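You operate a simulated robot arm through the tools that you are given. There is no shell and no other tool. Be economical: measure what you need, move in short steps, check, and stop when the job is done.

You run a simulated two-armed robot. Do the job below in one go: nothing can be reset, and whatever is moved stays where it is left.

## Task
Count the chips on the white table, then put as many of the pans from the white table on the shelf of the mixer bench.

Only the result counts: the job must be done as asked and must still hold three seconds after the hand-in. Knocking over, shifting, dropping, spilling or breaking anything else fails it.

## Robot
Two 7-joint arms with two-finger parallel grippers on one trunk, on a base that drives. Base frame: it is fixed to the floor where the robot stands at the start and does not move with it; the origin is under the middle of the robot, x ahead of it, y to its left, z up; the surface under the hand at the start is at about z = 76. Lengths are in cm, angles in degrees, forces in N, time in s.
The left shoulder is at the start at [7, 16.3, 82], the right one opposite. With the tool pointing down near the work surface each hand reaches from about 10 to 84 cm from the robot's upright axis, wherever it stands, measured 20 degrees to its own side. Places, roughly: shelf of the mixer bench [60, 180, 30]. Payload 3.43 kg a hand.
The tool frame of a hand sits at the grasp point between the pads (the TCP): z along the fingers, y along the line on which they close. The tips reach 3.4 cm beyond it. The gripper opens to 12.8 cm. The fingers are 2.4 cm wide and 1.2 cm thick; the gripper's body (4.8 by 13 cm) begins 9.6 cm behind the TCP.
Orientation is that of the tool frame in the base frame, as a unit quaternion [x, y, z, w]. With the fingers straight down and closing along the base's y, the tool's x points along the base's -x, its y along +y and its z along -z.

## Interface
- The arms move only by the tool send_rows. It takes "left_targets", "right_targets" or both (then of equal length, played together; a hand with none holds still); each is a list of rows, each an object (a shift or turn left out is 0, a gripper value left out holds the last) with "rot": the turn, a rotation vector about the tool's x, y, z in units of 8 degrees (1.0 is 8 degrees), a list of three; "slide": the shift along the tool's x, y, z in units of 25 mm (1.0 is 25 mm), a list of three; "fingers": the opening, from 0 (shut) to 1 (fully open). In form: [{"rot": [wx, wy, wz], "slide": [x, y, z], "fingers": fingers}, ...]. A call has 1 to 12 rows; each row shifts and turns the commanded pose from where the row before left it, along the tool's axes as they then stand. A call with a number of a shift or a turn outside -1 to 1 is refused whole. A row lasts 0.2 s, in which the tool goes at most 5 cm and 8.6 degrees; a call with a longer step from one row to the next is refused whole, and so is a gripper value outside its range. A pose out of reach is approached as far as the arm can. The call stops where the force on the tool passes 40 N (or 10 N more than at its start, if that is more) or the arm is blocked; 0.2 s more then pass. Each finger travels about 15.3 cm/s and halts on what it meets, pressing with about 30 N; the grip force reading is that of the motor and also rises with nothing between the fingers. The clock runs only during rows and for 0.2 s after the last one: add rows that do not move to give the fingers time. It gives the time, the measured TCP pose, the force on the tool (base axes), the opening and the grip force at its end, in the units of the frame above (readings bear some noise), with the torque about the TCP (base axes, N m) and any sound that the robot's microphone picked up.
- Cameras (640 x 400 px; columns grow to the right, rows downward): "scene" is now at [14.4, -4.05, 107.43]; the picture's right is [-0.33, -0.94, 0.00], its down [-0.37, 0.13, -0.92] and it looks along [0.87, -0.30, -0.40] (base axes); focal length 214 px, centre (320, 200). "left" rides on the left gripper at [7.6, 1.1, -16] in its tool frame; the picture's right is [-0.15, 0.99, 0.00], its down [-0.88, -0.13, -0.46] and it looks along [-0.45, -0.07, 0.89] (tool axes); focal length 234 px, centre (320, 200). "right" rides on the right gripper at [7.6, -1.1, -16] in its tool frame; the picture's right is [0.15, 0.99, 0.00], its down [-0.88, 0.13, -0.46] and it looks along [-0.45, 0.07, 0.89] (tool axes); focal length 234 px, centre (320, 200).
- camera(camera): a new picture of that camera. No time passes.
- slide_trunk(by): slides the trunk up (or, below 0, down) by that many cm; the arms and the scene camera ride with it, the base frame stays. It gives what a move gives, with no picture.
- base_move(legs): drives the robot by 1 to 6 legs, each [ahead, left, turn to the left] in cm, cm and degrees, along the robot's own axes; the way and the turn of a leg run together, so that a leg with both is an arc; at most 150 cm and 180 degrees a leg. The arms and the cameras ride along, it lands a little off, and it stops where it bumps. It gives what a move gives.
- pan_tilt(pan, tilt): turns the head with the scene camera to pan (to the left, within 86 degrees either way) and tilt (down, from -29 to 69), counted from straight ahead of the robot. It gives what a move gives.
- pixel_to_xyz(camera, pixels): there is no depth. For up to 12 entries [column, row, z] of the newest picture of that camera ("zoom" is the newest enlarged one), the place [x, y] in the base frame at which the ray of that pixel passes the height z, good to about 0.3 cm, but the place of the scene camera against the robot may be out by one fixed shift of up to 1.8 cm in any direction. No time passes.
- enlarge(camera, box): a new picture of the part [left, top, right, bottom] of that camera's present view, enlarged. No time passes.
- close_job(): hands the job in; it is judged then, once.

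Keep the steps short. Do not move on a guess: measure, check each grasp and each placing, and mend mistakes. In all there are 80 turns and 70 pictures (those below and enlarged ones count). Leave the grippers open and the arms clear of the work at the hand-in unless told otherwise, and finish with a single line.

The tools are called as name(argument=value, ...) on one line, values as JSON. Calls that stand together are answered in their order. send_rows: Moves the arms, as the interface text tells. Its arguments: {"type":"object","properties":{"left_targets":{"type":"array"},"right_targets":{"type":"array"}},"required":[]} The other tools are called the same way: slide_trunk (by) slides the trunk up or down; base_move (legs) drives the base; pan_tilt (pan, tilt) turns the head that bears the scene camera; camera (camera) takes a picture; pixel_to_xyz (camera, pixels) gives the place at which the rays of pixels pass given heights; enlarge (camera, box) takes an enlarged picture of a part of a camera's view; close_job () hands the job in.

At the start:

```text
time_s: 0.0
left_tcp_pos: [57.52, 17.46, 101.04]
left_ee_rot: [0.001, 1.0, 0.0, 0.0]
left_force: [-0.3, -0.5, 0.9]
left_moment: [0.01, 0.02, 0.03]
left_gripper_width: 12.79
left_finger_force: 0.1
right_tcp_pos: [53.14, -37.82, 106.74]
right_ee_rot: [0.0, 1.0, -0.001, -0.001]
right_force: [-0.5, 0.8, -0.1]
right_moment: [0.02, 0.04, 0.0]
right_gripper_width: 12.78
right_finger_force: 0.0
trunk travel left (down, up): [-30.0, 64.0]
robot x, y, heading: [0.15, 0.03, -0.1]
head pan, tilt: [-19.4, 23.3]
```

scene: 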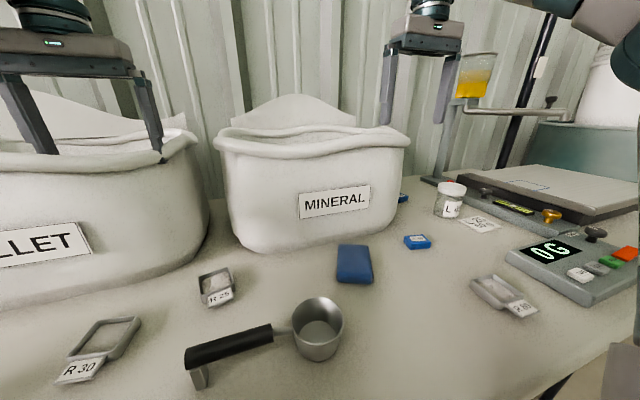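
right: 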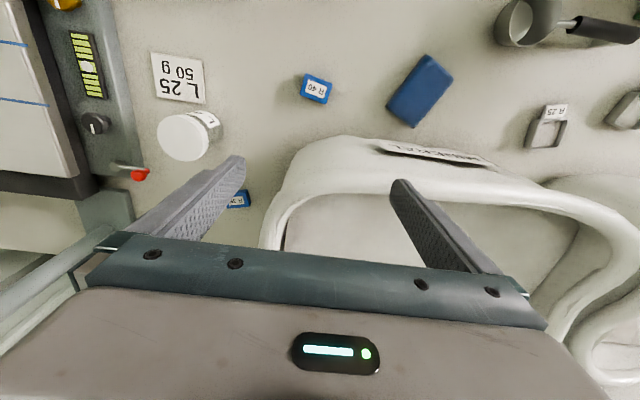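
left: 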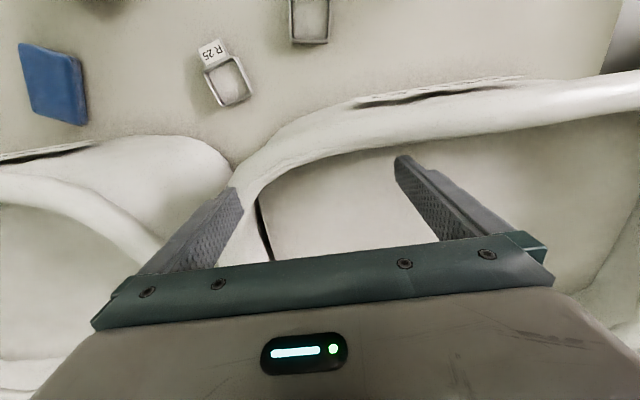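

I see a weighing table with bins, blue tags and small metal pans. I'll look around for the white table and the mixer bench.

pan_tilt(pan=70, tilt=25)

camera(camera="scene")

pan_tilt(pan=-80, tilt=25)

camera(camera="scene")

```text
time_s: 1.6
left_tcp_pos: [57.46, 17.55, 101.0]
left_ee_rot: [0.001, 1.0, 0.0, 0.0]
left_force: [-0.7, -1.2, -0.2]
left_moment: [-0.02, 0.01, -0.01]
left_gripper_width: 12.8
left_finger_force: 0.1
right_tcp_pos: [53.0, -37.88, 106.56]
right_ee_rot: [0.0, 1.0, 0.0, 0.001]
right_force: [0.0, 0.5, 0.2]
right_moment: [0.04, 0.0, -0.01]
right_gripper_width: 12.83
right_finger_force: 0.0
trunk travel left (down, up): [-30.0, 64.0]
robot x, y, heading: [0.11, -0.2, 0.0]
head pan, tilt: [70.0, 25.0]
```

```text
66 pictures are left
```

scene: 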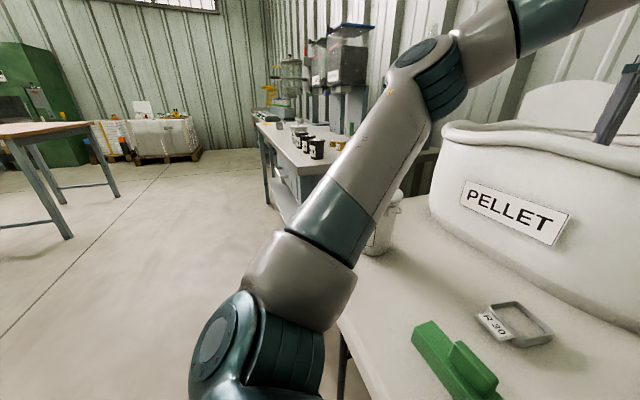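

```text
time_s: 4.0
left_tcp_pos: [57.46, 17.49, 101.01]
left_ee_rot: [0.0, 1.0, 0.0, 0.0]
left_force: [-0.4, -0.1, -0.2]
left_moment: [0.0, 0.02, -0.04]
left_gripper_width: 12.79
left_finger_force: 0.1
right_tcp_pos: [53.08, -37.79, 106.5]
right_ee_rot: [0.0, 1.0, 0.0, 0.0]
right_force: [0.7, -0.1, -0.1]
right_moment: [-0.02, 0.0, -0.02]
right_gripper_width: 12.79
right_finger_force: 0.0
trunk travel left (down, up): [-30.0, 64.0]
robot x, y, heading: [0.0, -0.04, -0.0]
head pan, tilt: [-80.0, 25.0]
```

```text
65 pictures are left
```

scene: 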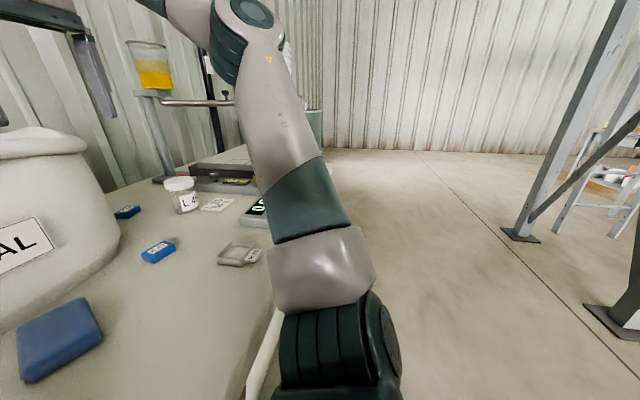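

This table looks cream/white and carries blue labelled pieces and metal pans. I'll look at it in more detail.

pan_tilt(pan=-45, tilt=40)

camera(camera="scene")

enlarge(camera="right", box=[0, 0, 480, 220])

pan_tilt(pan=25, tilt=45)

camera(camera="scene")

```text
time_s: 5.0
left_tcp_pos: [57.57, 17.5, 100.95]
left_ee_rot: [0.001, 1.0, 0.0, -0.001]
left_force: [-0.5, 1.0, 0.1]
left_moment: [0.0, 0.01, 0.0]
left_gripper_width: 12.81
left_finger_force: 0.2
right_tcp_pos: [53.03, -37.89, 106.61]
right_ee_rot: [0.001, 1.0, 0.0, 0.0]
right_force: [0.6, 0.0, -0.7]
right_moment: [-0.02, 0.01, 0.0]
right_gripper_width: 12.81
right_finger_force: 0.0
trunk travel left (down, up): [-30.0, 64.0]
robot x, y, heading: [0.09, 0.12, -0.1]
head pan, tilt: [-45.0, 40.0]
```

```text
64 pictures are left
```

scene: 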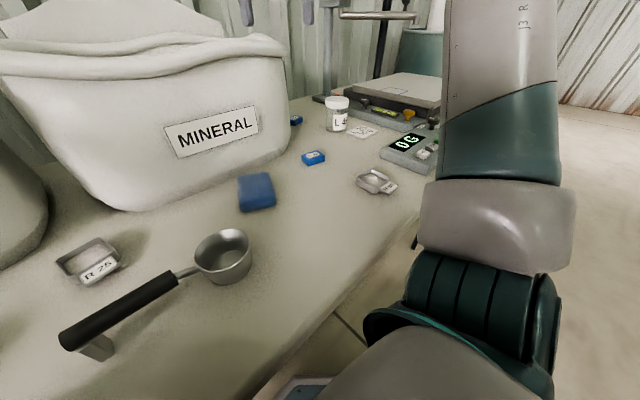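

```text
1.33 times, centred on (240, 110) of right
```

zoom: 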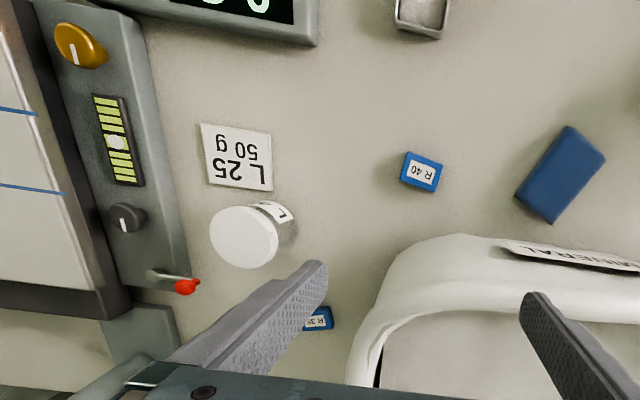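

```text
time_s: 6.4
left_tcp_pos: [57.49, 17.46, 100.96]
left_ee_rot: [0.0, 1.0, 0.0, 0.0]
left_force: [0.0, -0.2, -0.1]
left_moment: [-0.01, 0.01, 0.03]
left_gripper_width: 12.8
left_finger_force: 0.0
right_tcp_pos: [52.99, -37.81, 106.6]
right_ee_rot: [0.0, 1.0, 0.001, 0.0]
right_force: [0.0, 0.2, 0.5]
right_moment: [-0.01, 0.0, -0.03]
right_gripper_width: 12.79
right_finger_force: 0.0
trunk travel left (down, up): [-30.0, 64.0]
robot x, y, heading: [0.35, -0.13, -0.1]
head pan, tilt: [25.0, 45.0]
```

```text
62 pictures are left
```

scene: 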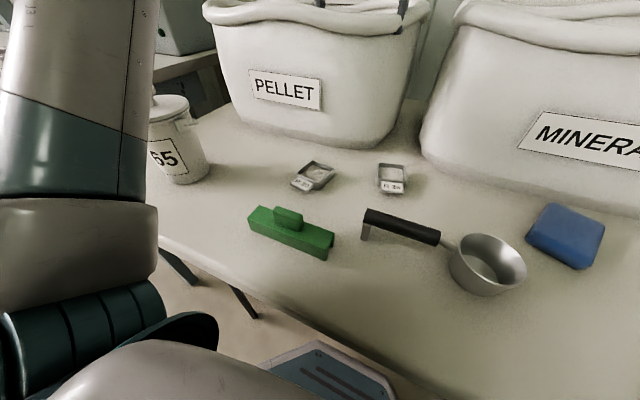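

Two blue labelled chips (R 40, R 35) and three pans so far, but objects can hide behind the bins. I'll raise the trunk for clearance and a better look behind things.

slide_trunk(by=40)

pan_tilt(pan=0, tilt=40)

camera(camera="scene")

camera(camera="right")

camera(camera="left")

```text
time_s: 10.2
left_tcp_pos: [57.6, 17.48, 141.01]
left_ee_rot: [0.001, 1.0, 0.0, 0.0]
left_force: [-0.4, 0.9, -0.7]
left_moment: [-0.04, 0.03, -0.04]
left_gripper_width: 12.8
left_finger_force: 0.0
right_tcp_pos: [53.23, -37.93, 146.5]
right_ee_rot: [0.0, 1.0, 0.0, 0.0]
right_force: [-1.0, 0.5, 0.2]
right_moment: [0.0, -0.03, -0.02]
right_gripper_width: 12.81
right_finger_force: 0.0
trunk travel left (down, up): [-70.0, 24.0]
robot x, y, heading: [-0.21, 0.0, 0.1]
head pan, tilt: [25.0, 45.0]
```

```text
time_s: 11.1
left_tcp_pos: [57.55, 17.41, 141.03]
left_ee_rot: [0.0, 1.0, 0.0, 0.0]
left_force: [0.2, -0.1, 0.4]
left_moment: [-0.01, -0.02, -0.03]
left_gripper_width: 12.78
left_finger_force: 0.1
right_tcp_pos: [52.99, -37.88, 146.59]
right_ee_rot: [-0.001, 1.0, 0.001, 0.0]
right_force: [0.4, 0.1, 0.2]
right_moment: [0.0, -0.02, -0.01]
right_gripper_width: 12.81
right_finger_force: 0.1
trunk travel left (down, up): [-70.0, 24.0]
robot x, y, heading: [0.11, 0.15, 0.3]
head pan, tilt: [0.0, 40.0]
```

```text
61 pictures are left
```

scene: 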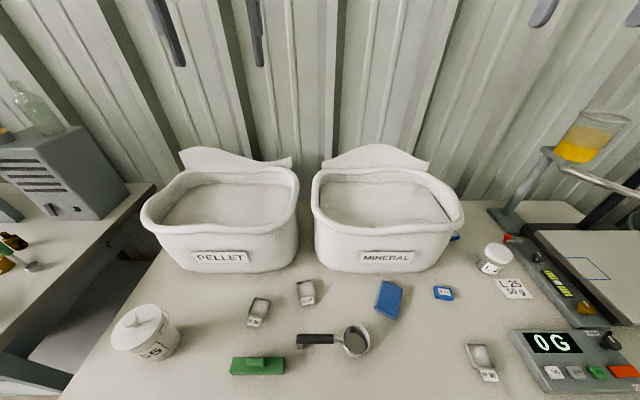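

```text
60 pictures are left
```

right: 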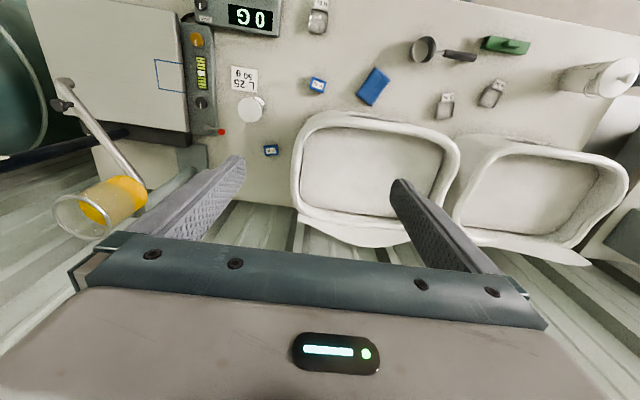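

```text
59 pictures are left
```

left: 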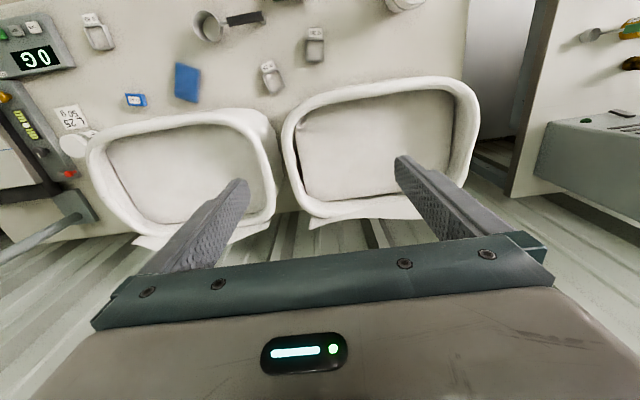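

Two blue chips visible on this table. I'll back off and turn to check for other tables.

base_move(legs=[[-55, 0, 0], [0, 0, 90]])

pan_tilt(pan=0, tilt=25)

camera(camera="scene")

pan_tilt(pan=80, tilt=25)

camera(camera="scene")

```text
time_s: 18.1
left_tcp_pos: [-72.16, 57.78, 141.03]
left_ee_rot: [-0.705, 0.709, 0.0, -0.001]
left_force: [0.4, 0.1, -0.7]
left_moment: [-0.01, 0.0, 0.0]
left_gripper_width: 12.8
left_finger_force: 0.1
right_tcp_pos: [-17.03, 52.99, 146.55]
right_ee_rot: [-0.704, 0.711, 0.0, 0.0]
right_force: [0.7, -0.8, 0.0]
right_moment: [0.0, 0.05, 0.03]
right_gripper_width: 12.82
right_finger_force: 0.0
trunk travel left (down, up): [-70.0, 24.0]
robot x, y, heading: [-55.47, 0.42, 89.6]
head pan, tilt: [0.0, 40.0]
```

```text
time_s: 18.9
left_tcp_pos: [-72.29, 57.84, 141.02]
left_ee_rot: [-0.705, 0.709, 0.0, -0.001]
left_force: [0.0, 0.8, -0.3]
left_moment: [0.0, -0.05, -0.01]
left_gripper_width: 12.8
left_finger_force: 0.1
right_tcp_pos: [-17.09, 52.93, 146.49]
right_ee_rot: [-0.705, 0.709, 0.0, 0.0]
right_force: [-0.3, -0.4, 0.4]
right_moment: [0.02, 0.0, 0.01]
right_gripper_width: 12.81
right_finger_force: 0.1
trunk travel left (down, up): [-70.0, 24.0]
robot x, y, heading: [-55.3, 0.18, 89.9]
head pan, tilt: [0.0, 25.0]
```

```text
58 pictures are left
```

scene: 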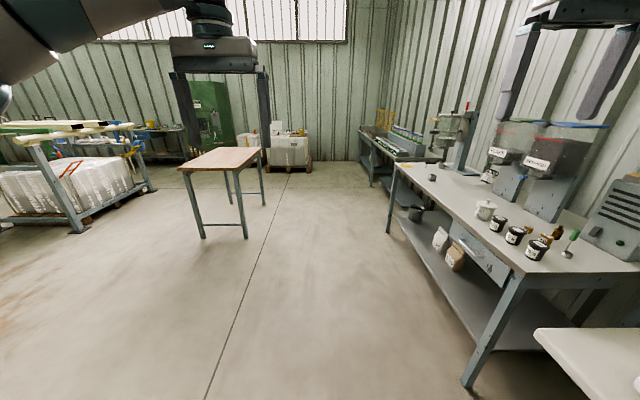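

```text
time_s: 20.4
left_tcp_pos: [-72.29, 57.79, 140.96]
left_ee_rot: [-0.705, 0.709, 0.0, -0.001]
left_force: [-0.3, 0.5, 1.5]
left_moment: [-0.02, 0.01, 0.01]
left_gripper_width: 12.81
left_finger_force: 0.0
right_tcp_pos: [-16.96, 53.07, 146.72]
right_ee_rot: [-0.705, 0.709, 0.0, 0.0]
right_force: [0.3, 0.6, 0.9]
right_moment: [-0.01, 0.02, 0.01]
right_gripper_width: 12.81
right_finger_force: 0.0
trunk travel left (down, up): [-70.0, 24.0]
robot x, y, heading: [-55.17, 0.29, 89.6]
head pan, tilt: [80.0, 25.0]
```

```text
57 pictures are left
```

scene: 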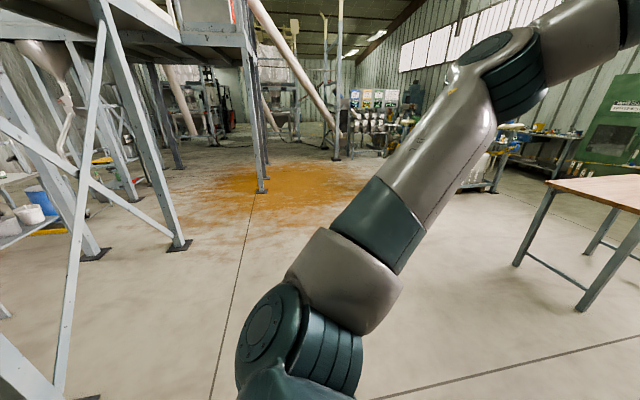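

The white (cream) table is the starting one; the mixer bench is the grey one with a lower shelf. I'll look at the white table from its left side to find hidden chips.

base_move(legs=[[75, 0, 0]])

pan_tilt(pan=-86, tilt=35)

camera(camera="scene")

pan_tilt(pan=-20, tilt=45)

camera(camera="scene")

```text
time_s: 24.5
left_tcp_pos: [-72.81, 132.7, 141.01]
left_ee_rot: [0.709, -0.705, 0.0, 0.0]
left_force: [-0.2, -0.6, -0.3]
left_moment: [0.05, 0.01, -0.02]
left_gripper_width: 12.81
left_finger_force: 0.0
right_tcp_pos: [-17.53, 128.43, 146.69]
right_ee_rot: [0.708, -0.706, 0.0, 0.0]
right_force: [0.8, 0.9, 0.0]
right_moment: [-0.03, 0.02, 0.01]
right_gripper_width: 12.8
right_finger_force: 0.0
trunk travel left (down, up): [-70.0, 24.0]
robot x, y, heading: [-55.07, 75.24, 90.1]
head pan, tilt: [80.0, 25.0]
```

```text
time_s: 27.0
left_tcp_pos: [-72.73, 132.67, 141.01]
left_ee_rot: [0.708, -0.706, -0.001, 0.0]
left_force: [0.3, -0.2, -0.2]
left_moment: [0.01, -0.05, 0.04]
left_gripper_width: 12.81
left_finger_force: 0.0
right_tcp_pos: [-17.38, 128.55, 146.58]
right_ee_rot: [0.708, -0.706, 0.0, 0.0]
right_force: [-0.2, 0.3, 0.1]
right_moment: [0.03, 0.0, 0.01]
right_gripper_width: 12.77
right_finger_force: 0.1
trunk travel left (down, up): [-70.0, 24.0]
robot x, y, heading: [-55.26, 75.16, 90.3]
head pan, tilt: [-85.9, 35.0]
```

```text
56 pictures are left
```

scene: 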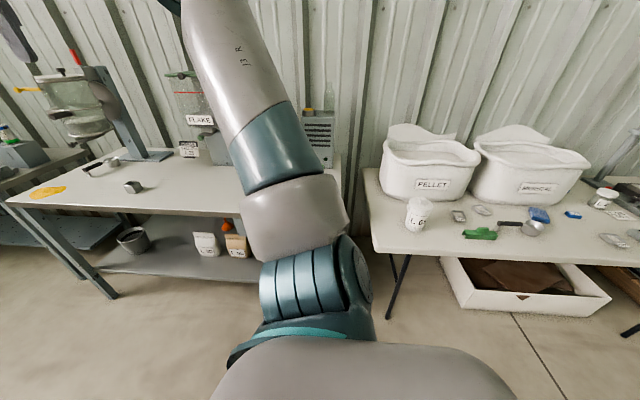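

```text
time_s: 28.4
left_tcp_pos: [-72.71, 132.8, 140.99]
left_ee_rot: [0.709, -0.705, 0.0, 0.0]
left_force: [-0.1, 0.4, -0.2]
left_moment: [0.0, 0.0, 0.03]
left_gripper_width: 12.79
left_finger_force: 0.1
right_tcp_pos: [-17.44, 128.58, 146.61]
right_ee_rot: [0.708, -0.706, 0.0, 0.0]
right_force: [-0.2, 0.3, 0.6]
right_moment: [0.04, 0.03, -0.05]
right_gripper_width: 12.77
right_finger_force: 0.1
trunk travel left (down, up): [-70.0, 24.0]
robot x, y, heading: [-54.88, 75.0, 90.4]
head pan, tilt: [-20.0, 45.0]
```

```text
55 pictures are left
```

scene: 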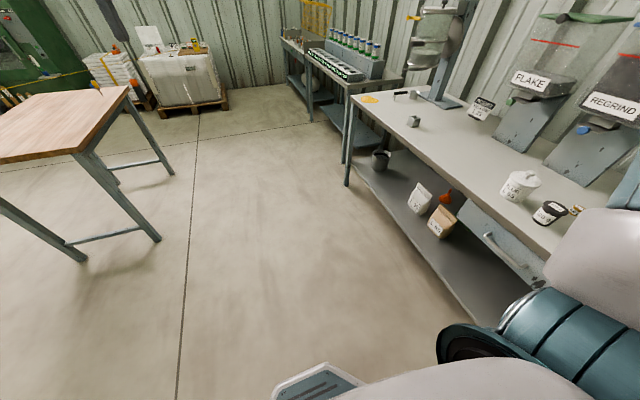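

I'll now go to the right side of the white table for a look behind the jar, scale and bins.

base_move(legs=[[0, 0, -90], [0, -125, 0], [30, 0, 0]])

pan_tilt(pan=10, tilt=35)

camera(camera="scene")

camera(camera="right")

```text
time_s: 40.2
left_tcp_pos: [31.34, -32.86, 141.17]
left_ee_rot: [-0.001, 1.0, 0.0, 0.001]
left_force: [-0.6, 0.2, -0.3]
left_moment: [-0.02, 0.0, 0.0]
left_gripper_width: 12.8
left_finger_force: 0.0
right_tcp_pos: [26.91, -88.31, 146.63]
right_ee_rot: [0.0, 1.0, 0.0, 0.001]
right_force: [-0.8, -0.7, 0.5]
right_moment: [-0.01, -0.05, 0.01]
right_gripper_width: 12.81
right_finger_force: 0.0
trunk travel left (down, up): [-70.0, 24.0]
robot x, y, heading: [-26.2, -50.32, -0.0]
head pan, tilt: [-20.0, 45.0]
```

```text
time_s: 41.2
left_tcp_pos: [31.53, -32.83, 141.05]
left_ee_rot: [-0.001, 1.0, -0.001, 0.001]
left_force: [0.0, 0.2, -0.4]
left_moment: [0.01, -0.01, -0.01]
left_gripper_width: 12.81
left_finger_force: 0.0
right_tcp_pos: [27.06, -88.27, 146.58]
right_ee_rot: [0.0, 1.0, 0.0, 0.0]
right_force: [-0.2, -0.9, 0.0]
right_moment: [-0.01, -0.06, -0.02]
right_gripper_width: 12.8
right_finger_force: 0.0
trunk travel left (down, up): [-70.0, 24.0]
robot x, y, heading: [-26.21, -50.47, 0.2]
head pan, tilt: [10.0, 35.0]
```

```text
54 pictures are left
```

scene: 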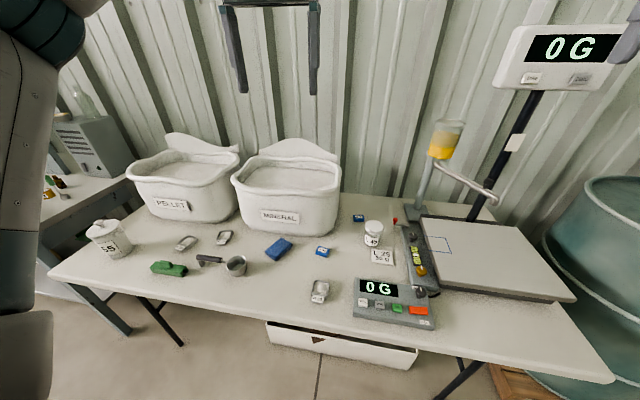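

```text
53 pictures are left
```

right: 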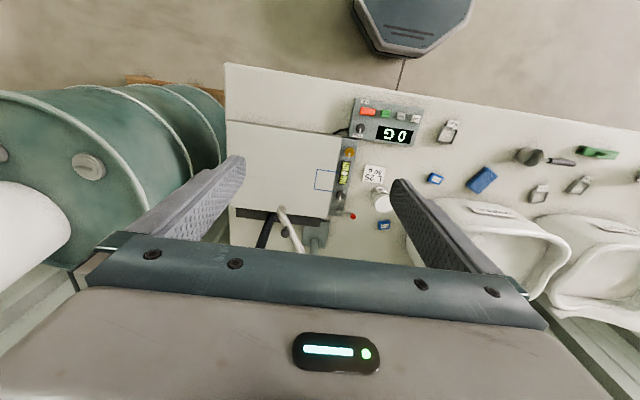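

I'll enlarge the area around the chips, bins and pans.

enlarge(camera="scene", box=[80, 180, 320, 330])

enlarge(camera="scene", box=[290, 190, 450, 310])

```text
2.67 times, centred on (200, 255) of scene
```

zoom: 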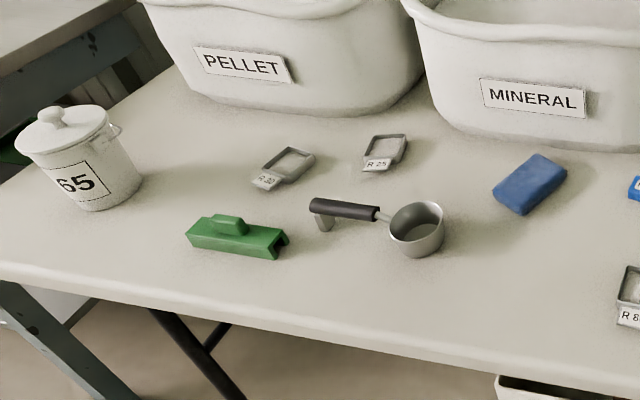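

```text
3.33 times, centred on (370, 250) of scene
```

zoom: 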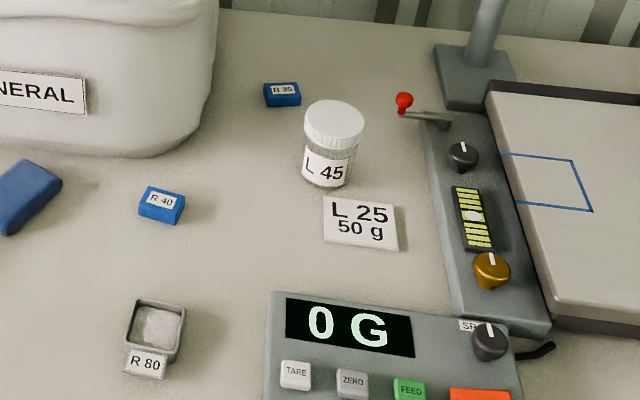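

Two chips (R 35, R 40); the larger plain blue block is probably something else—will check up close. Measuring positions from the scene picture at table height 76.

pixel_to_xyz(camera="scene", pixels=[[186, 243, 77], [224, 237, 77], [320, 290, 77], [278, 249, 78], [322, 251, 77], [50, 272, 76], [320, 325, 76], [613, 380, 76], [168, 268, 78], [236, 266, 78]])

base_move(legs=[[0, 55, 0]])

pan_tilt(pan=0, tilt=45)

camera(camera="scene")

camera(camera="left")

```text
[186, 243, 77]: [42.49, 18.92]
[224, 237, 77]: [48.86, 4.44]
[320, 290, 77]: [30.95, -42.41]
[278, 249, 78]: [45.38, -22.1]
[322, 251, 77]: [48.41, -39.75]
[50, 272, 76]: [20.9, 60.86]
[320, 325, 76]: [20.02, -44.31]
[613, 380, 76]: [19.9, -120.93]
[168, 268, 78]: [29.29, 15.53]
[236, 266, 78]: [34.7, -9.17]
```

```text
time_s: 44.4
left_tcp_pos: [31.97, 22.46, 141.04]
left_ee_rot: [0.005, 1.0, 0.0, 0.001]
left_force: [-0.7, -0.9, -1.4]
left_moment: [0.01, 0.0, -0.03]
left_gripper_width: 12.84
left_finger_force: 0.0
right_tcp_pos: [26.94, -32.71, 146.57]
right_ee_rot: [0.005, 1.0, 0.0, 0.0]
right_force: [-0.1, -0.9, 0.3]
right_moment: [0.03, 0.0, 0.0]
right_gripper_width: 12.79
right_finger_force: 0.0
trunk travel left (down, up): [-70.0, 24.0]
robot x, y, heading: [-25.58, 5.68, -0.4]
head pan, tilt: [10.0, 35.0]
```

```text
time_s: 45.1
left_tcp_pos: [32.02, 22.72, 141.05]
left_ee_rot: [0.005, 1.0, 0.0, 0.002]
left_force: [-0.9, -0.5, -0.2]
left_moment: [-0.03, 0.02, 0.01]
left_gripper_width: 12.79
left_finger_force: 0.1
right_tcp_pos: [26.95, -32.57, 146.67]
right_ee_rot: [0.005, 1.0, 0.0, 0.0]
right_force: [0.0, 0.1, -0.2]
right_moment: [-0.01, -0.02, 0.01]
right_gripper_width: 12.8
right_finger_force: 0.1
trunk travel left (down, up): [-70.0, 24.0]
robot x, y, heading: [-25.92, 5.72, -0.4]
head pan, tilt: [0.0, 45.0]
```

```text
50 pictures are left
```

scene: 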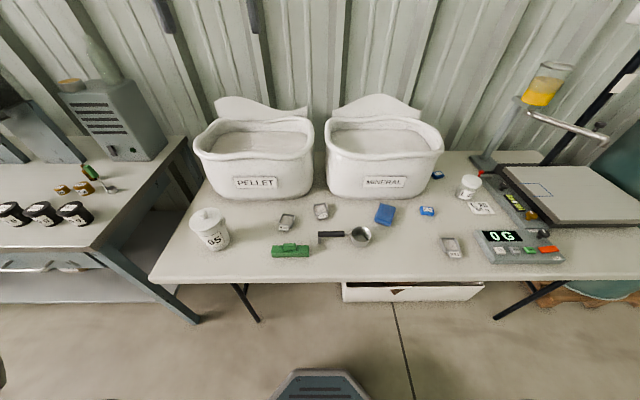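

```text
49 pictures are left
```

left: 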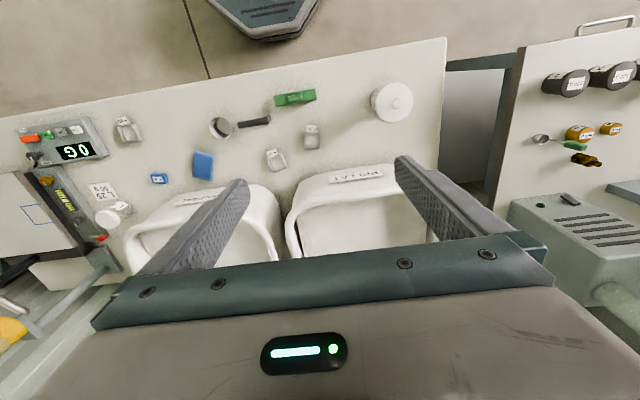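

Table front edge is at x≈20; pans R30 ≈(42.5,19), R25 ≈(49,4.5). I'll lower the trunk so that the hands are above the pans and look closely.

slide_trunk(by=-28)

camera(camera="left")

pixel_to_xyz(camera="left", pixels=[[320, 200, 77]])

enlarge(camera="scene", box=[250, 200, 430, 312])

```text
time_s: 48.0
left_tcp_pos: [31.96, 22.67, 113.1]
left_ee_rot: [0.005, 1.0, 0.001, 0.002]
left_force: [-0.2, -0.4, -0.1]
left_moment: [-0.05, -0.04, -0.01]
left_gripper_width: 12.78
left_finger_force: 0.1
right_tcp_pos: [26.91, -32.73, 118.67]
right_ee_rot: [0.005, 1.0, -0.001, 0.0]
right_force: [-0.9, 0.5, 0.2]
right_moment: [0.01, -0.01, -0.03]
right_gripper_width: 12.82
right_finger_force: 0.0
trunk travel left (down, up): [-42.0, 52.0]
robot x, y, heading: [-25.69, 5.85, -0.6]
head pan, tilt: [0.0, 45.0]
```

```text
48 pictures are left
```

left: 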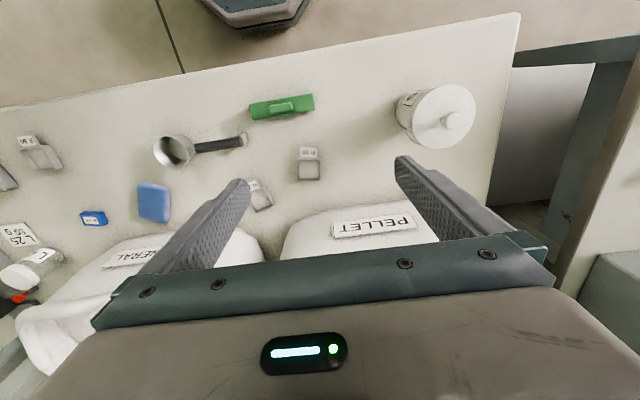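

```text
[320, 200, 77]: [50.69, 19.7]
```

```text
3.56 times, centred on (340, 256) of scene
```

zoom: 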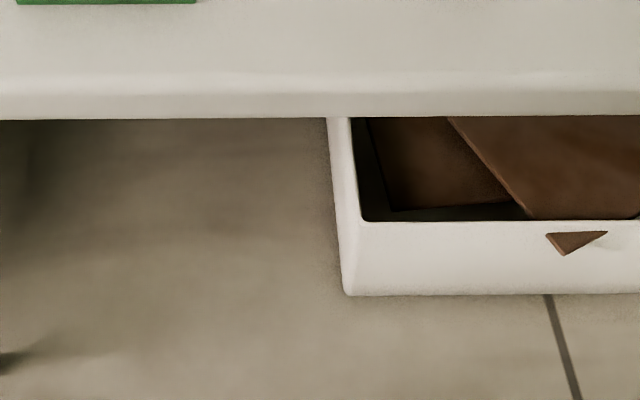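

The R30 pan is at about (309,163) in the left view; I'll enlarge it to measure its edges.

enlarge(camera="left", box=[230, 135, 342, 215])

enlarge(camera="left", box=[70, 120, 230, 220])

```text
5.00 times, centred on (286, 175) of left
```

zoom: 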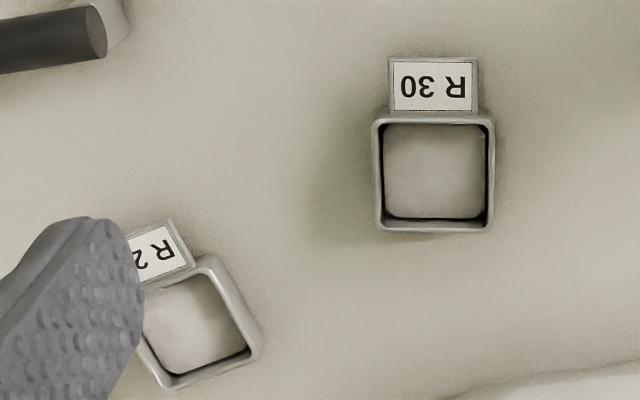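

```text
4.00 times, centred on (150, 170) of left
```

zoom: 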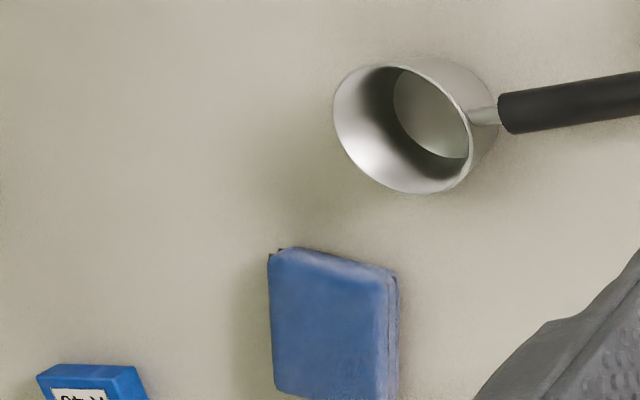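

The big blue block is a soft sponge-like pad without a label, so chips = 2; I'll move the 2 pans R 30 and R 25. Measuring the R30 rim and the visible R25 corners.

pixel_to_xyz(camera="left", pixels=[[296.6, 158.6, 78], [320.6, 158.6, 78], [320.6, 181, 78], [297.4, 181, 78], [309, 147, 77], [264.5, 186, 78], [274, 204, 78], [255, 212.6, 78], [243, 131, 80], [209, 166, 80], [437, 119, 86], [330, 225, 86]])

```text
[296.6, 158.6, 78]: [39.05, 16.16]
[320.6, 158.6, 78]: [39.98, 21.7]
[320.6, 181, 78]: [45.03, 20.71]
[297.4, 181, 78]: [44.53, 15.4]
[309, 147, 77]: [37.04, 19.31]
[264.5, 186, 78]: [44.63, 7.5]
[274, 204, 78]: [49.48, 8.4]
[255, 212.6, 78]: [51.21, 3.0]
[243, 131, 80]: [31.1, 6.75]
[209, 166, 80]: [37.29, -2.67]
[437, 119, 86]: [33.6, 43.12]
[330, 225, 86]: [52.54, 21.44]
```

R30 pan: centre ≈(42.15,18.5), about 5.4 wide, axis turned about −9°. I'll bring the left hand above it, yaw it to match and tilt the fingers forward by 32° so the same grasp can reach under the bench later.

send_rows(left_targets=[{"slide": [-0.49, -0.22, 0.86]}, {"slide": [-0.49, -0.22, 0.86]}, {"slide": [-0.49, -0.22, 0.86]}, {"slide": [-0.49, -0.22, 0.86]}, {"slide": [-0.49, -0.22, 0.86]}, {"slide": [-0.49, -0.22, 0.86]}, {"slide": [-0.49, -0.22, 0.86]}, {"rot": [0, 0, 1]}, {"rot": [0, -1, 0]}, {"rot": [0, -1, 0]}, {"rot": [0, -1, 0]}, {"rot": [0, -1, 0]}])

camera(camera="left")

```text
time_s: 50.6
left_tcp_pos: [40.44, 18.75, 98.02]
left_ee_rot: [0.071, 0.958, -0.02, 0.276]
left_force: [-0.1, -0.1, -0.1]
left_moment: [-0.03, 0.01, -0.02]
left_gripper_width: 12.79
left_finger_force: 0.0
right_tcp_pos: [26.96, -32.68, 118.63]
right_ee_rot: [0.005, 1.0, 0.0, 0.0]
right_force: [0.9, 0.5, -1.2]
right_moment: [-0.02, 0.01, -0.02]
right_gripper_width: 12.79
right_finger_force: 0.1
trunk travel left (down, up): [-42.0, 52.0]
robot x, y, heading: [-25.57, 5.65, -0.5]
head pan, tilt: [0.0, 45.0]
```

```text
44 pictures are left
```

left: 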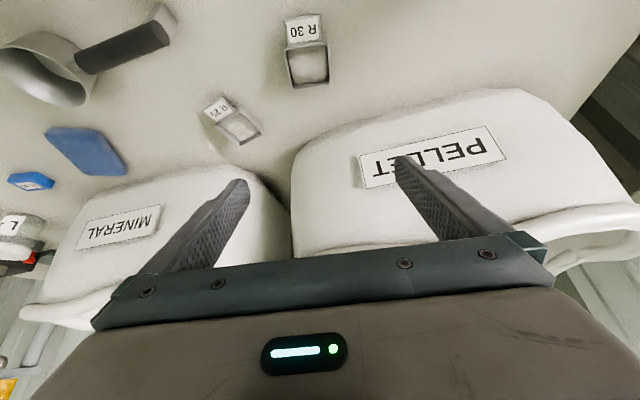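

The yaw matches. I'll enlarge both pans here to refine the measurements.

enlarge(camera="left", box=[190, 5, 350, 105])

enlarge(camera="left", box=[180, 80, 292, 150])

```text
4.00 times, centred on (270, 55) of left
```

zoom: 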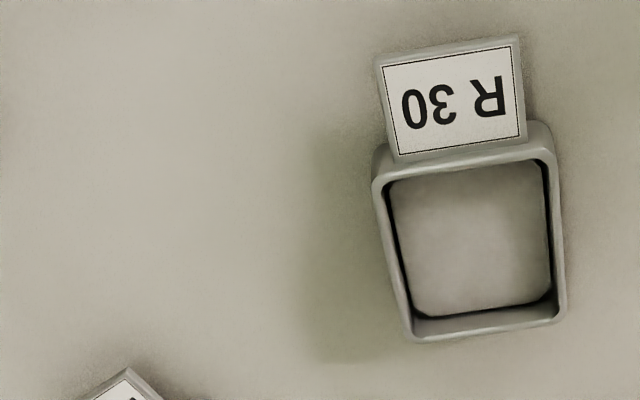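

```text
5.71 times, centred on (236, 115) of left
```

zoom: 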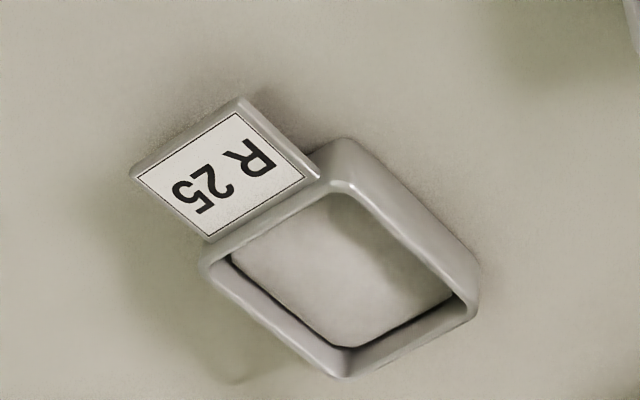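

pixel_to_xyz(camera="left", pixels=[[283.5, 50, 78], [328.3, 43.8, 78], [331.5, 83.8, 78], [293, 90, 78], [240, 112.4, 78], [216.4, 126.9, 78], [263.1, 133.4, 78], [240.4, 145.6, 78], [222, 97.1, 76.5], [203.3, 110.6, 76.5]])

```text
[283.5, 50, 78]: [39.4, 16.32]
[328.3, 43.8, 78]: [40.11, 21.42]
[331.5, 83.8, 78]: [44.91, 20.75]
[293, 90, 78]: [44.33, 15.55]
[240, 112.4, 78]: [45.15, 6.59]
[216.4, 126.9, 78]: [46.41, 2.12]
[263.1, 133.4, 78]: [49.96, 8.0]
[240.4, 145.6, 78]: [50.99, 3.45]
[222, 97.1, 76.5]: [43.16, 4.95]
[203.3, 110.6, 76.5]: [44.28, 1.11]
```

R30 centre (42.2,18.5), R25 centre (48.1,5.05) with axis +16°. I'll descend the left hand vertically over R30 to about 2 cm above the grasp height.

send_rows(left_targets=[{"slide": [0.424, 0, 0.679]}, {"slide": [0.424, 0, 0.679]}, {"slide": [0.424, 0, 0.679]}, {"slide": [0.424, 0, 0.679]}, {"slide": [0.424, 0, 0.679]}, {"slide": [0.424, 0, 0.679]}, {"slide": [0.424, 0, 0.679]}, {"slide": [0.424, 0, 0.679], "fingers": 0.75}])

camera(camera="left")

camera(camera="scene")

```text
time_s: 52.4
left_tcp_pos: [40.32, 18.81, 81.9]
left_ee_rot: [0.072, 0.958, -0.021, 0.275]
left_force: [0.7, 0.2, -0.6]
left_moment: [0.02, -0.02, 0.02]
left_gripper_width: 9.6
left_finger_force: 0.0
right_tcp_pos: [27.03, -32.69, 118.54]
right_ee_rot: [0.005, 1.0, 0.0, 0.0]
right_force: [0.6, 0.0, 0.9]
right_moment: [0.0, -0.01, -0.02]
right_gripper_width: 12.79
right_finger_force: 0.1
trunk travel left (down, up): [-42.0, 52.0]
robot x, y, heading: [-25.76, 5.44, -0.4]
head pan, tilt: [0.0, 45.0]
```

```text
41 pictures are left
```

left: 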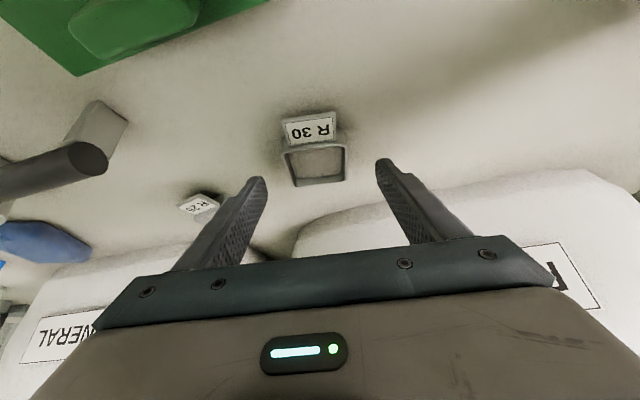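

```text
40 pictures are left
```

scene: 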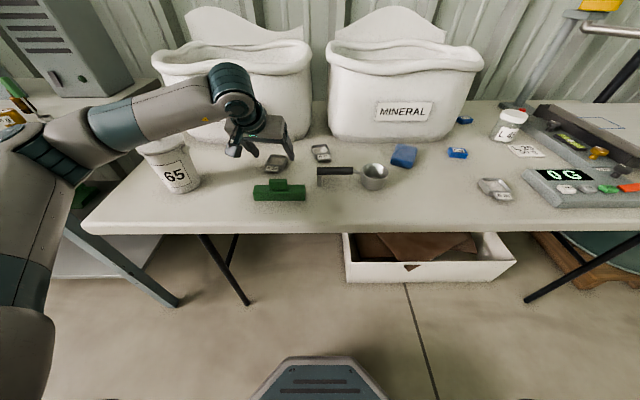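

The pan lies between the fingers. I'll lower the last 1.9 cm and close on it.

send_rows(left_targets=[{"slide": [0.16, 0, 0.35]}, {"slide": [0.16, 0, 0.35]}, {"fingers": 0.3}, {"fingers": 0.3}, {"fingers": 0.3}, {"fingers": 0.3}])

camera(camera="left")

```text
time_s: 53.8
left_tcp_pos: [40.62, 18.49, 80.07]
left_ee_rot: [0.072, 0.959, -0.021, 0.275]
left_force: [0.8, 0.3, -0.1]
left_moment: [0.01, 0.03, 0.02]
left_gripper_width: 5.49
left_finger_force: 29.6
right_tcp_pos: [26.91, -32.56, 118.66]
right_ee_rot: [0.005, 1.0, 0.0, 0.0]
right_force: [-0.5, -0.3, -0.1]
right_moment: [-0.05, -0.01, -0.02]
right_gripper_width: 12.83
right_finger_force: 0.1
trunk travel left (down, up): [-42.0, 52.0]
robot x, y, heading: [-26.01, 5.9, -0.5]
head pan, tilt: [0.0, 45.0]
```

```text
39 pictures are left
```

left: 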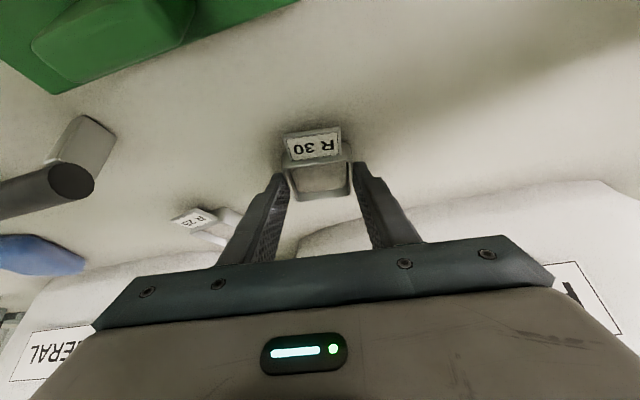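

Gripped (5.49 cm, 29.6 N). I'll lift straight up 20 cm, move left 10 cm to clear the way, and check.

send_rows(left_targets=[{"slide": [-0.2, 0, -0.32]}, {"slide": [-0.53, 0, -0.848]}, {"slide": [-0.53, 0, -0.848]}, {"slide": [-0.53, 0, -0.848]}, {"slide": [-0.53, 0, -0.848]}, {"slide": [-0.53, 0, -0.848]}, {"slide": [-0.53, 0, -0.848]}, {"slide": [-0.53, 0, -0.848]}, {"slide": [-0.53, 1, -0.848]}, {"slide": [0, 1, 0]}, {"slide": [0, 1, 0]}, {"slide": [0, 1, 0]}])

camera(camera="left")

camera(camera="right")

```text
time_s: 56.4
left_tcp_pos: [42.1, 28.74, 101.0]
left_ee_rot: [0.073, 0.958, -0.022, 0.276]
left_force: [0.6, 0.5, -0.9]
left_moment: [-0.02, -0.03, 0.01]
left_gripper_width: 5.5
left_finger_force: 29.9
right_tcp_pos: [26.9, -32.56, 118.56]
right_ee_rot: [0.005, 1.0, -0.001, 0.0]
right_force: [-0.8, 0.1, 0.8]
right_moment: [-0.04, -0.04, 0.02]
right_gripper_width: 12.83
right_finger_force: 0.0
trunk travel left (down, up): [-42.0, 52.0]
robot x, y, heading: [-25.58, 6.0, -0.6]
head pan, tilt: [0.0, 45.0]
```

```text
38 pictures are left
```

left: 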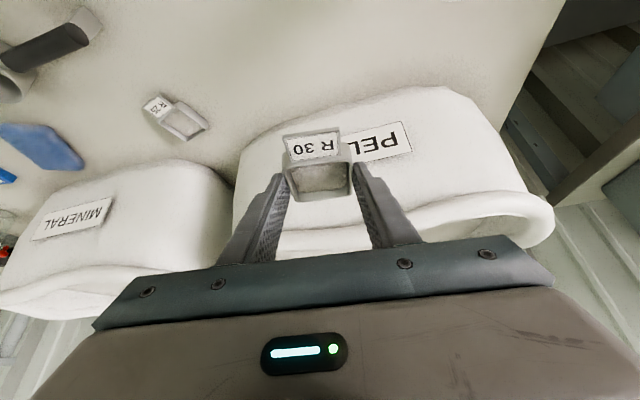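

```text
37 pictures are left
```

right: 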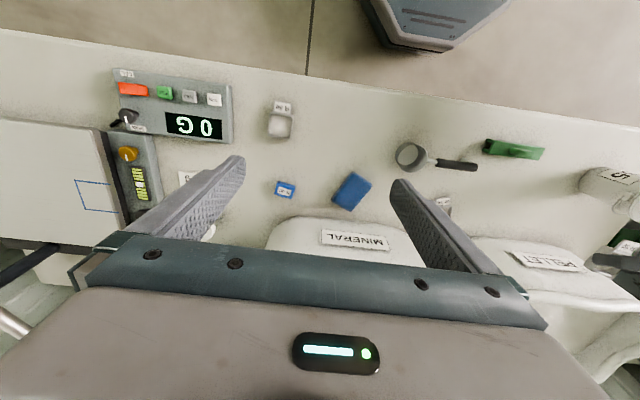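

R30 hangs level in the left hand. Now I'll move the right hand toward R25 in the same manner.

send_rows(right_targets=[{"slide": [-0.4, 1, 0.55]}, {"slide": [-0.4, 1, 0.55]}, {"slide": [-0.4, 1, 0.55]}, {"slide": [-0.4, 1, 0.55]}, {"slide": [-0.4, 1, 0.55]}, {"slide": [-0.4, 1, 0.55]}, {"slide": [-0.4, 1, 0.55]}, {"slide": [-0.4, 1, 0.55]}, {"slide": [-0.4, 1, 0.55]}, {"slide": [-0.4, 1, 0.55]}, {"slide": [-0.4, 1, 0.55]}, {"slide": [-0.4, 1, 0.55]}])

send_rows(right_targets=[{"rot": [0, 0, -1]}, {"rot": [0, 0, -1]}, {"rot": [0, -1, 0]}, {"rot": [0, -1, 0]}, {"rot": [0, -1, 0]}, {"rot": [0, -1, 0]}])

camera(camera="right")

```text
time_s: 59.0
left_tcp_pos: [42.29, 28.78, 100.91]
left_ee_rot: [0.072, 0.959, -0.022, 0.275]
left_force: [0.8, 0.4, 0.1]
left_moment: [0.0, 0.02, 0.03]
left_gripper_width: 5.48
left_finger_force: 30.0
right_tcp_pos: [39.44, -2.55, 102.12]
right_ee_rot: [0.005, 1.0, 0.0, 0.0]
right_force: [0.9, 0.3, 0.4]
right_moment: [-0.04, 0.01, -0.02]
right_gripper_width: 12.8
right_finger_force: 0.1
trunk travel left (down, up): [-42.0, 52.0]
robot x, y, heading: [-25.57, 5.68, -0.5]
head pan, tilt: [0.0, 45.0]
```

```text
time_s: 60.4
left_tcp_pos: [42.16, 28.65, 100.96]
left_ee_rot: [0.071, 0.959, -0.021, 0.275]
left_force: [0.6, -0.5, 0.2]
left_moment: [0.01, 0.02, 0.0]
left_gripper_width: 5.47
left_finger_force: 30.5
right_tcp_pos: [39.14, -2.71, 102.03]
right_ee_rot: [-0.129, 0.952, 0.037, 0.274]
right_force: [-0.4, 0.4, 0.0]
right_moment: [-0.01, -0.01, 0.02]
right_gripper_width: 12.81
right_finger_force: 0.1
trunk travel left (down, up): [-42.0, 52.0]
robot x, y, heading: [-25.68, 5.59, -0.4]
head pan, tilt: [0.0, 45.0]
```

```text
36 pictures are left
```

right: 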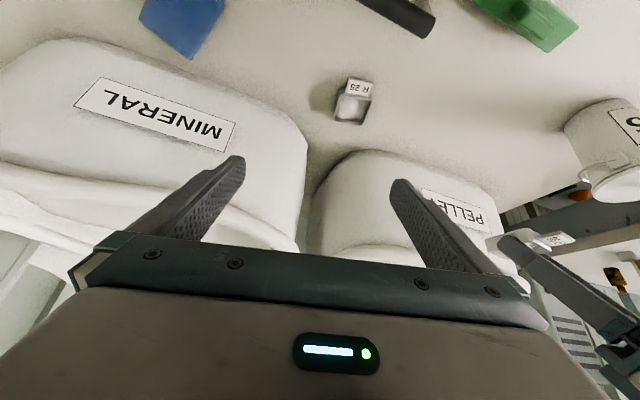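

Heading matches (15.4°). I'll go left 5 and down 10, then forward 7 with 4 down, with the fingers partly closed to 9 cm.

send_rows(right_targets=[{"slide": [0.53, 0.507, 0.848], "fingers": 0.7}, {"slide": [0.53, 0.507, 0.848]}, {"slide": [0.53, 0.507, 0.848]}, {"slide": [0.53, 0.507, 0.848]}, {"slide": [-0.39, 0, 0.715]}, {"slide": [-0.39, 0, 0.715]}, {"slide": [-0.39, 0, 0.715]}, {"slide": [-0.39, 0, 0.715]}])

camera(camera="right")

```text
time_s: 62.2
left_tcp_pos: [42.13, 28.66, 100.92]
left_ee_rot: [0.071, 0.959, -0.02, 0.275]
left_force: [-0.5, -0.3, -0.8]
left_moment: [-0.02, -0.02, -0.04]
left_gripper_width: 5.51
left_finger_force: 30.1
right_tcp_pos: [44.83, 4.01, 88.08]
right_ee_rot: [-0.129, 0.953, 0.037, 0.273]
right_force: [0.3, -1.1, -1.3]
right_moment: [0.0, 0.02, 0.0]
right_gripper_width: 8.97
right_finger_force: 0.0
trunk travel left (down, up): [-42.0, 52.0]
robot x, y, heading: [-25.46, 5.85, -0.5]
head pan, tilt: [0.0, 45.0]
```

```text
35 pictures are left
```

right: 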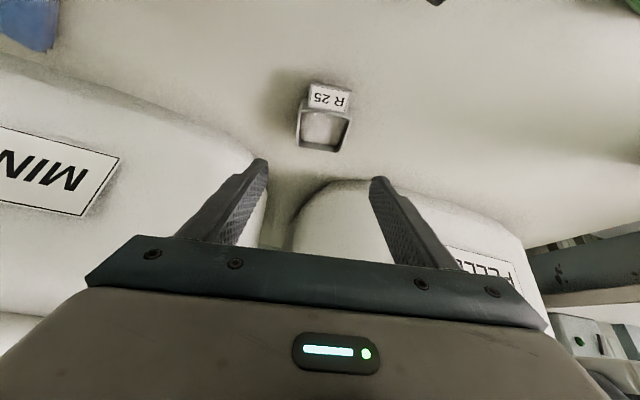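

Re-measuring the R25 rim corners from the right camera.

enlarge(camera="right", box=[275, 75, 371, 160])

pixel_to_xyz(camera="right", pixels=[[302, 104, 78], [352, 113, 78], [340, 152, 78], [297, 147, 78]])

```text
4.71 times, centred on (323, 118) of right
```

zoom: 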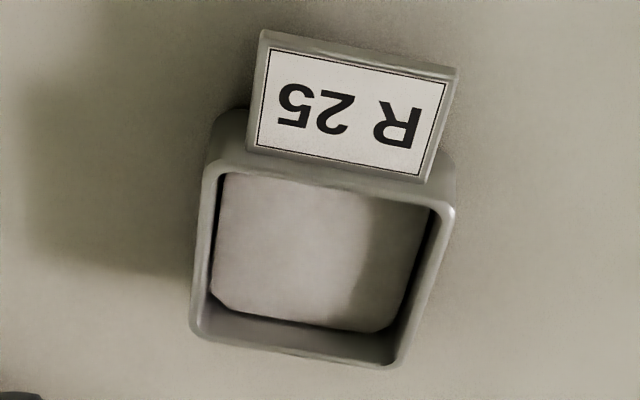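

```text
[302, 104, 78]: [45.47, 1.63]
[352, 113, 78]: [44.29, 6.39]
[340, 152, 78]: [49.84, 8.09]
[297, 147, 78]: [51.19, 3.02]
```

pixel_to_xyz(camera="right", pixels=[[299, 110.5, 78], [351.2, 120.5, 78], [339.3, 153, 78], [296, 146.6, 78]])

```text
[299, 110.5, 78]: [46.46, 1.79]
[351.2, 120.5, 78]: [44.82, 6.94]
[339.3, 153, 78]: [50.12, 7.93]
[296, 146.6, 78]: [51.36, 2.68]
```

R25 centre ≈(48.15,4.95), confirmed. I'll descend 8 cm with 1.8 forward, then close.

send_rows(right_targets=[{"slide": [0.27, 0, 0.783]}, {"slide": [0.27, 0, 0.783]}, {"slide": [0.27, 0, 0.783]}, {"slide": [0.27, 0, 0.783]}, {"slide": [0, 0, 0]}, {"fingers": 0.3}, {"fingers": 0.3}, {"fingers": 0.3}, {"fingers": 0.3}])

camera(camera="right")

```text
time_s: 64.2
left_tcp_pos: [42.13, 28.56, 101.15]
left_ee_rot: [0.072, 0.958, -0.02, 0.275]
left_force: [0.0, -0.6, -0.9]
left_moment: [-0.03, 0.03, -0.03]
left_gripper_width: 5.48
left_finger_force: 30.3
right_tcp_pos: [46.53, 4.42, 80.09]
right_ee_rot: [-0.129, 0.953, 0.036, 0.273]
right_force: [0.7, -0.2, -0.4]
right_moment: [0.0, 0.0, -0.03]
right_gripper_width: 5.52
right_finger_force: 29.7
trunk travel left (down, up): [-42.0, 52.0]
robot x, y, heading: [-26.35, 5.65, -0.5]
head pan, tilt: [0.0, 45.0]
```

```text
33 pictures are left
```

right: 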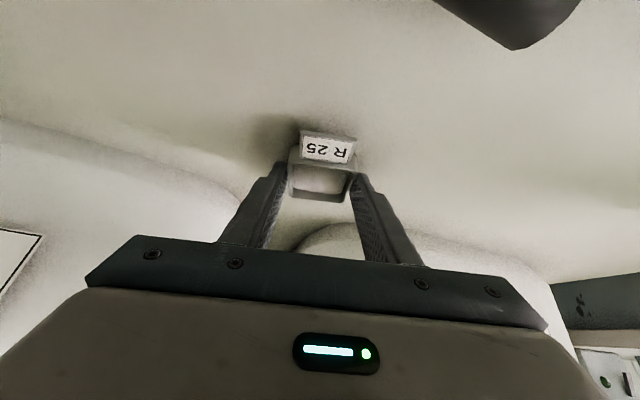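

Gripped (5.52 cm, 29.7 N). I'll lift it by the reverse path.

send_rows(right_targets=[{"slide": [-0.27, 0, -0.783]}, {"slide": [-0.27, 0, -0.783]}, {"slide": [-0.27, 0, -0.783]}, {"slide": [-0.27, 0, -0.783]}, {"slide": [-0.229, 0, -0.895]}, {"slide": [-0.229, 0, -0.895]}, {"slide": [-0.229, 0, -0.895]}, {"slide": [-0.229, 0, -0.895]}, {"slide": [-0.229, 0, -0.895]}, {"slide": [-0.229, 0, -0.895]}, {"slide": [-0.229, 0, -0.895]}])

camera(camera="right")

```text
time_s: 66.6
left_tcp_pos: [42.14, 28.76, 101.07]
left_ee_rot: [0.072, 0.959, -0.02, 0.275]
left_force: [-0.3, -0.1, -0.7]
left_moment: [0.03, 0.01, -0.03]
left_gripper_width: 5.53
left_finger_force: 30.0
right_tcp_pos: [39.9, 2.77, 103.49]
right_ee_rot: [-0.128, 0.952, 0.037, 0.275]
right_force: [-0.4, -0.5, -0.5]
right_moment: [0.01, -0.01, -0.05]
right_gripper_width: 5.49
right_finger_force: 30.5
trunk travel left (down, up): [-42.0, 52.0]
robot x, y, heading: [-25.59, 5.87, -0.6]
head pan, tilt: [0.0, 45.0]
```

```text
32 pictures are left
```

right: 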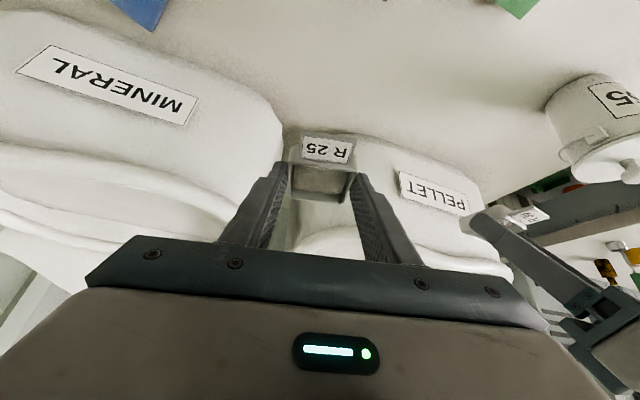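

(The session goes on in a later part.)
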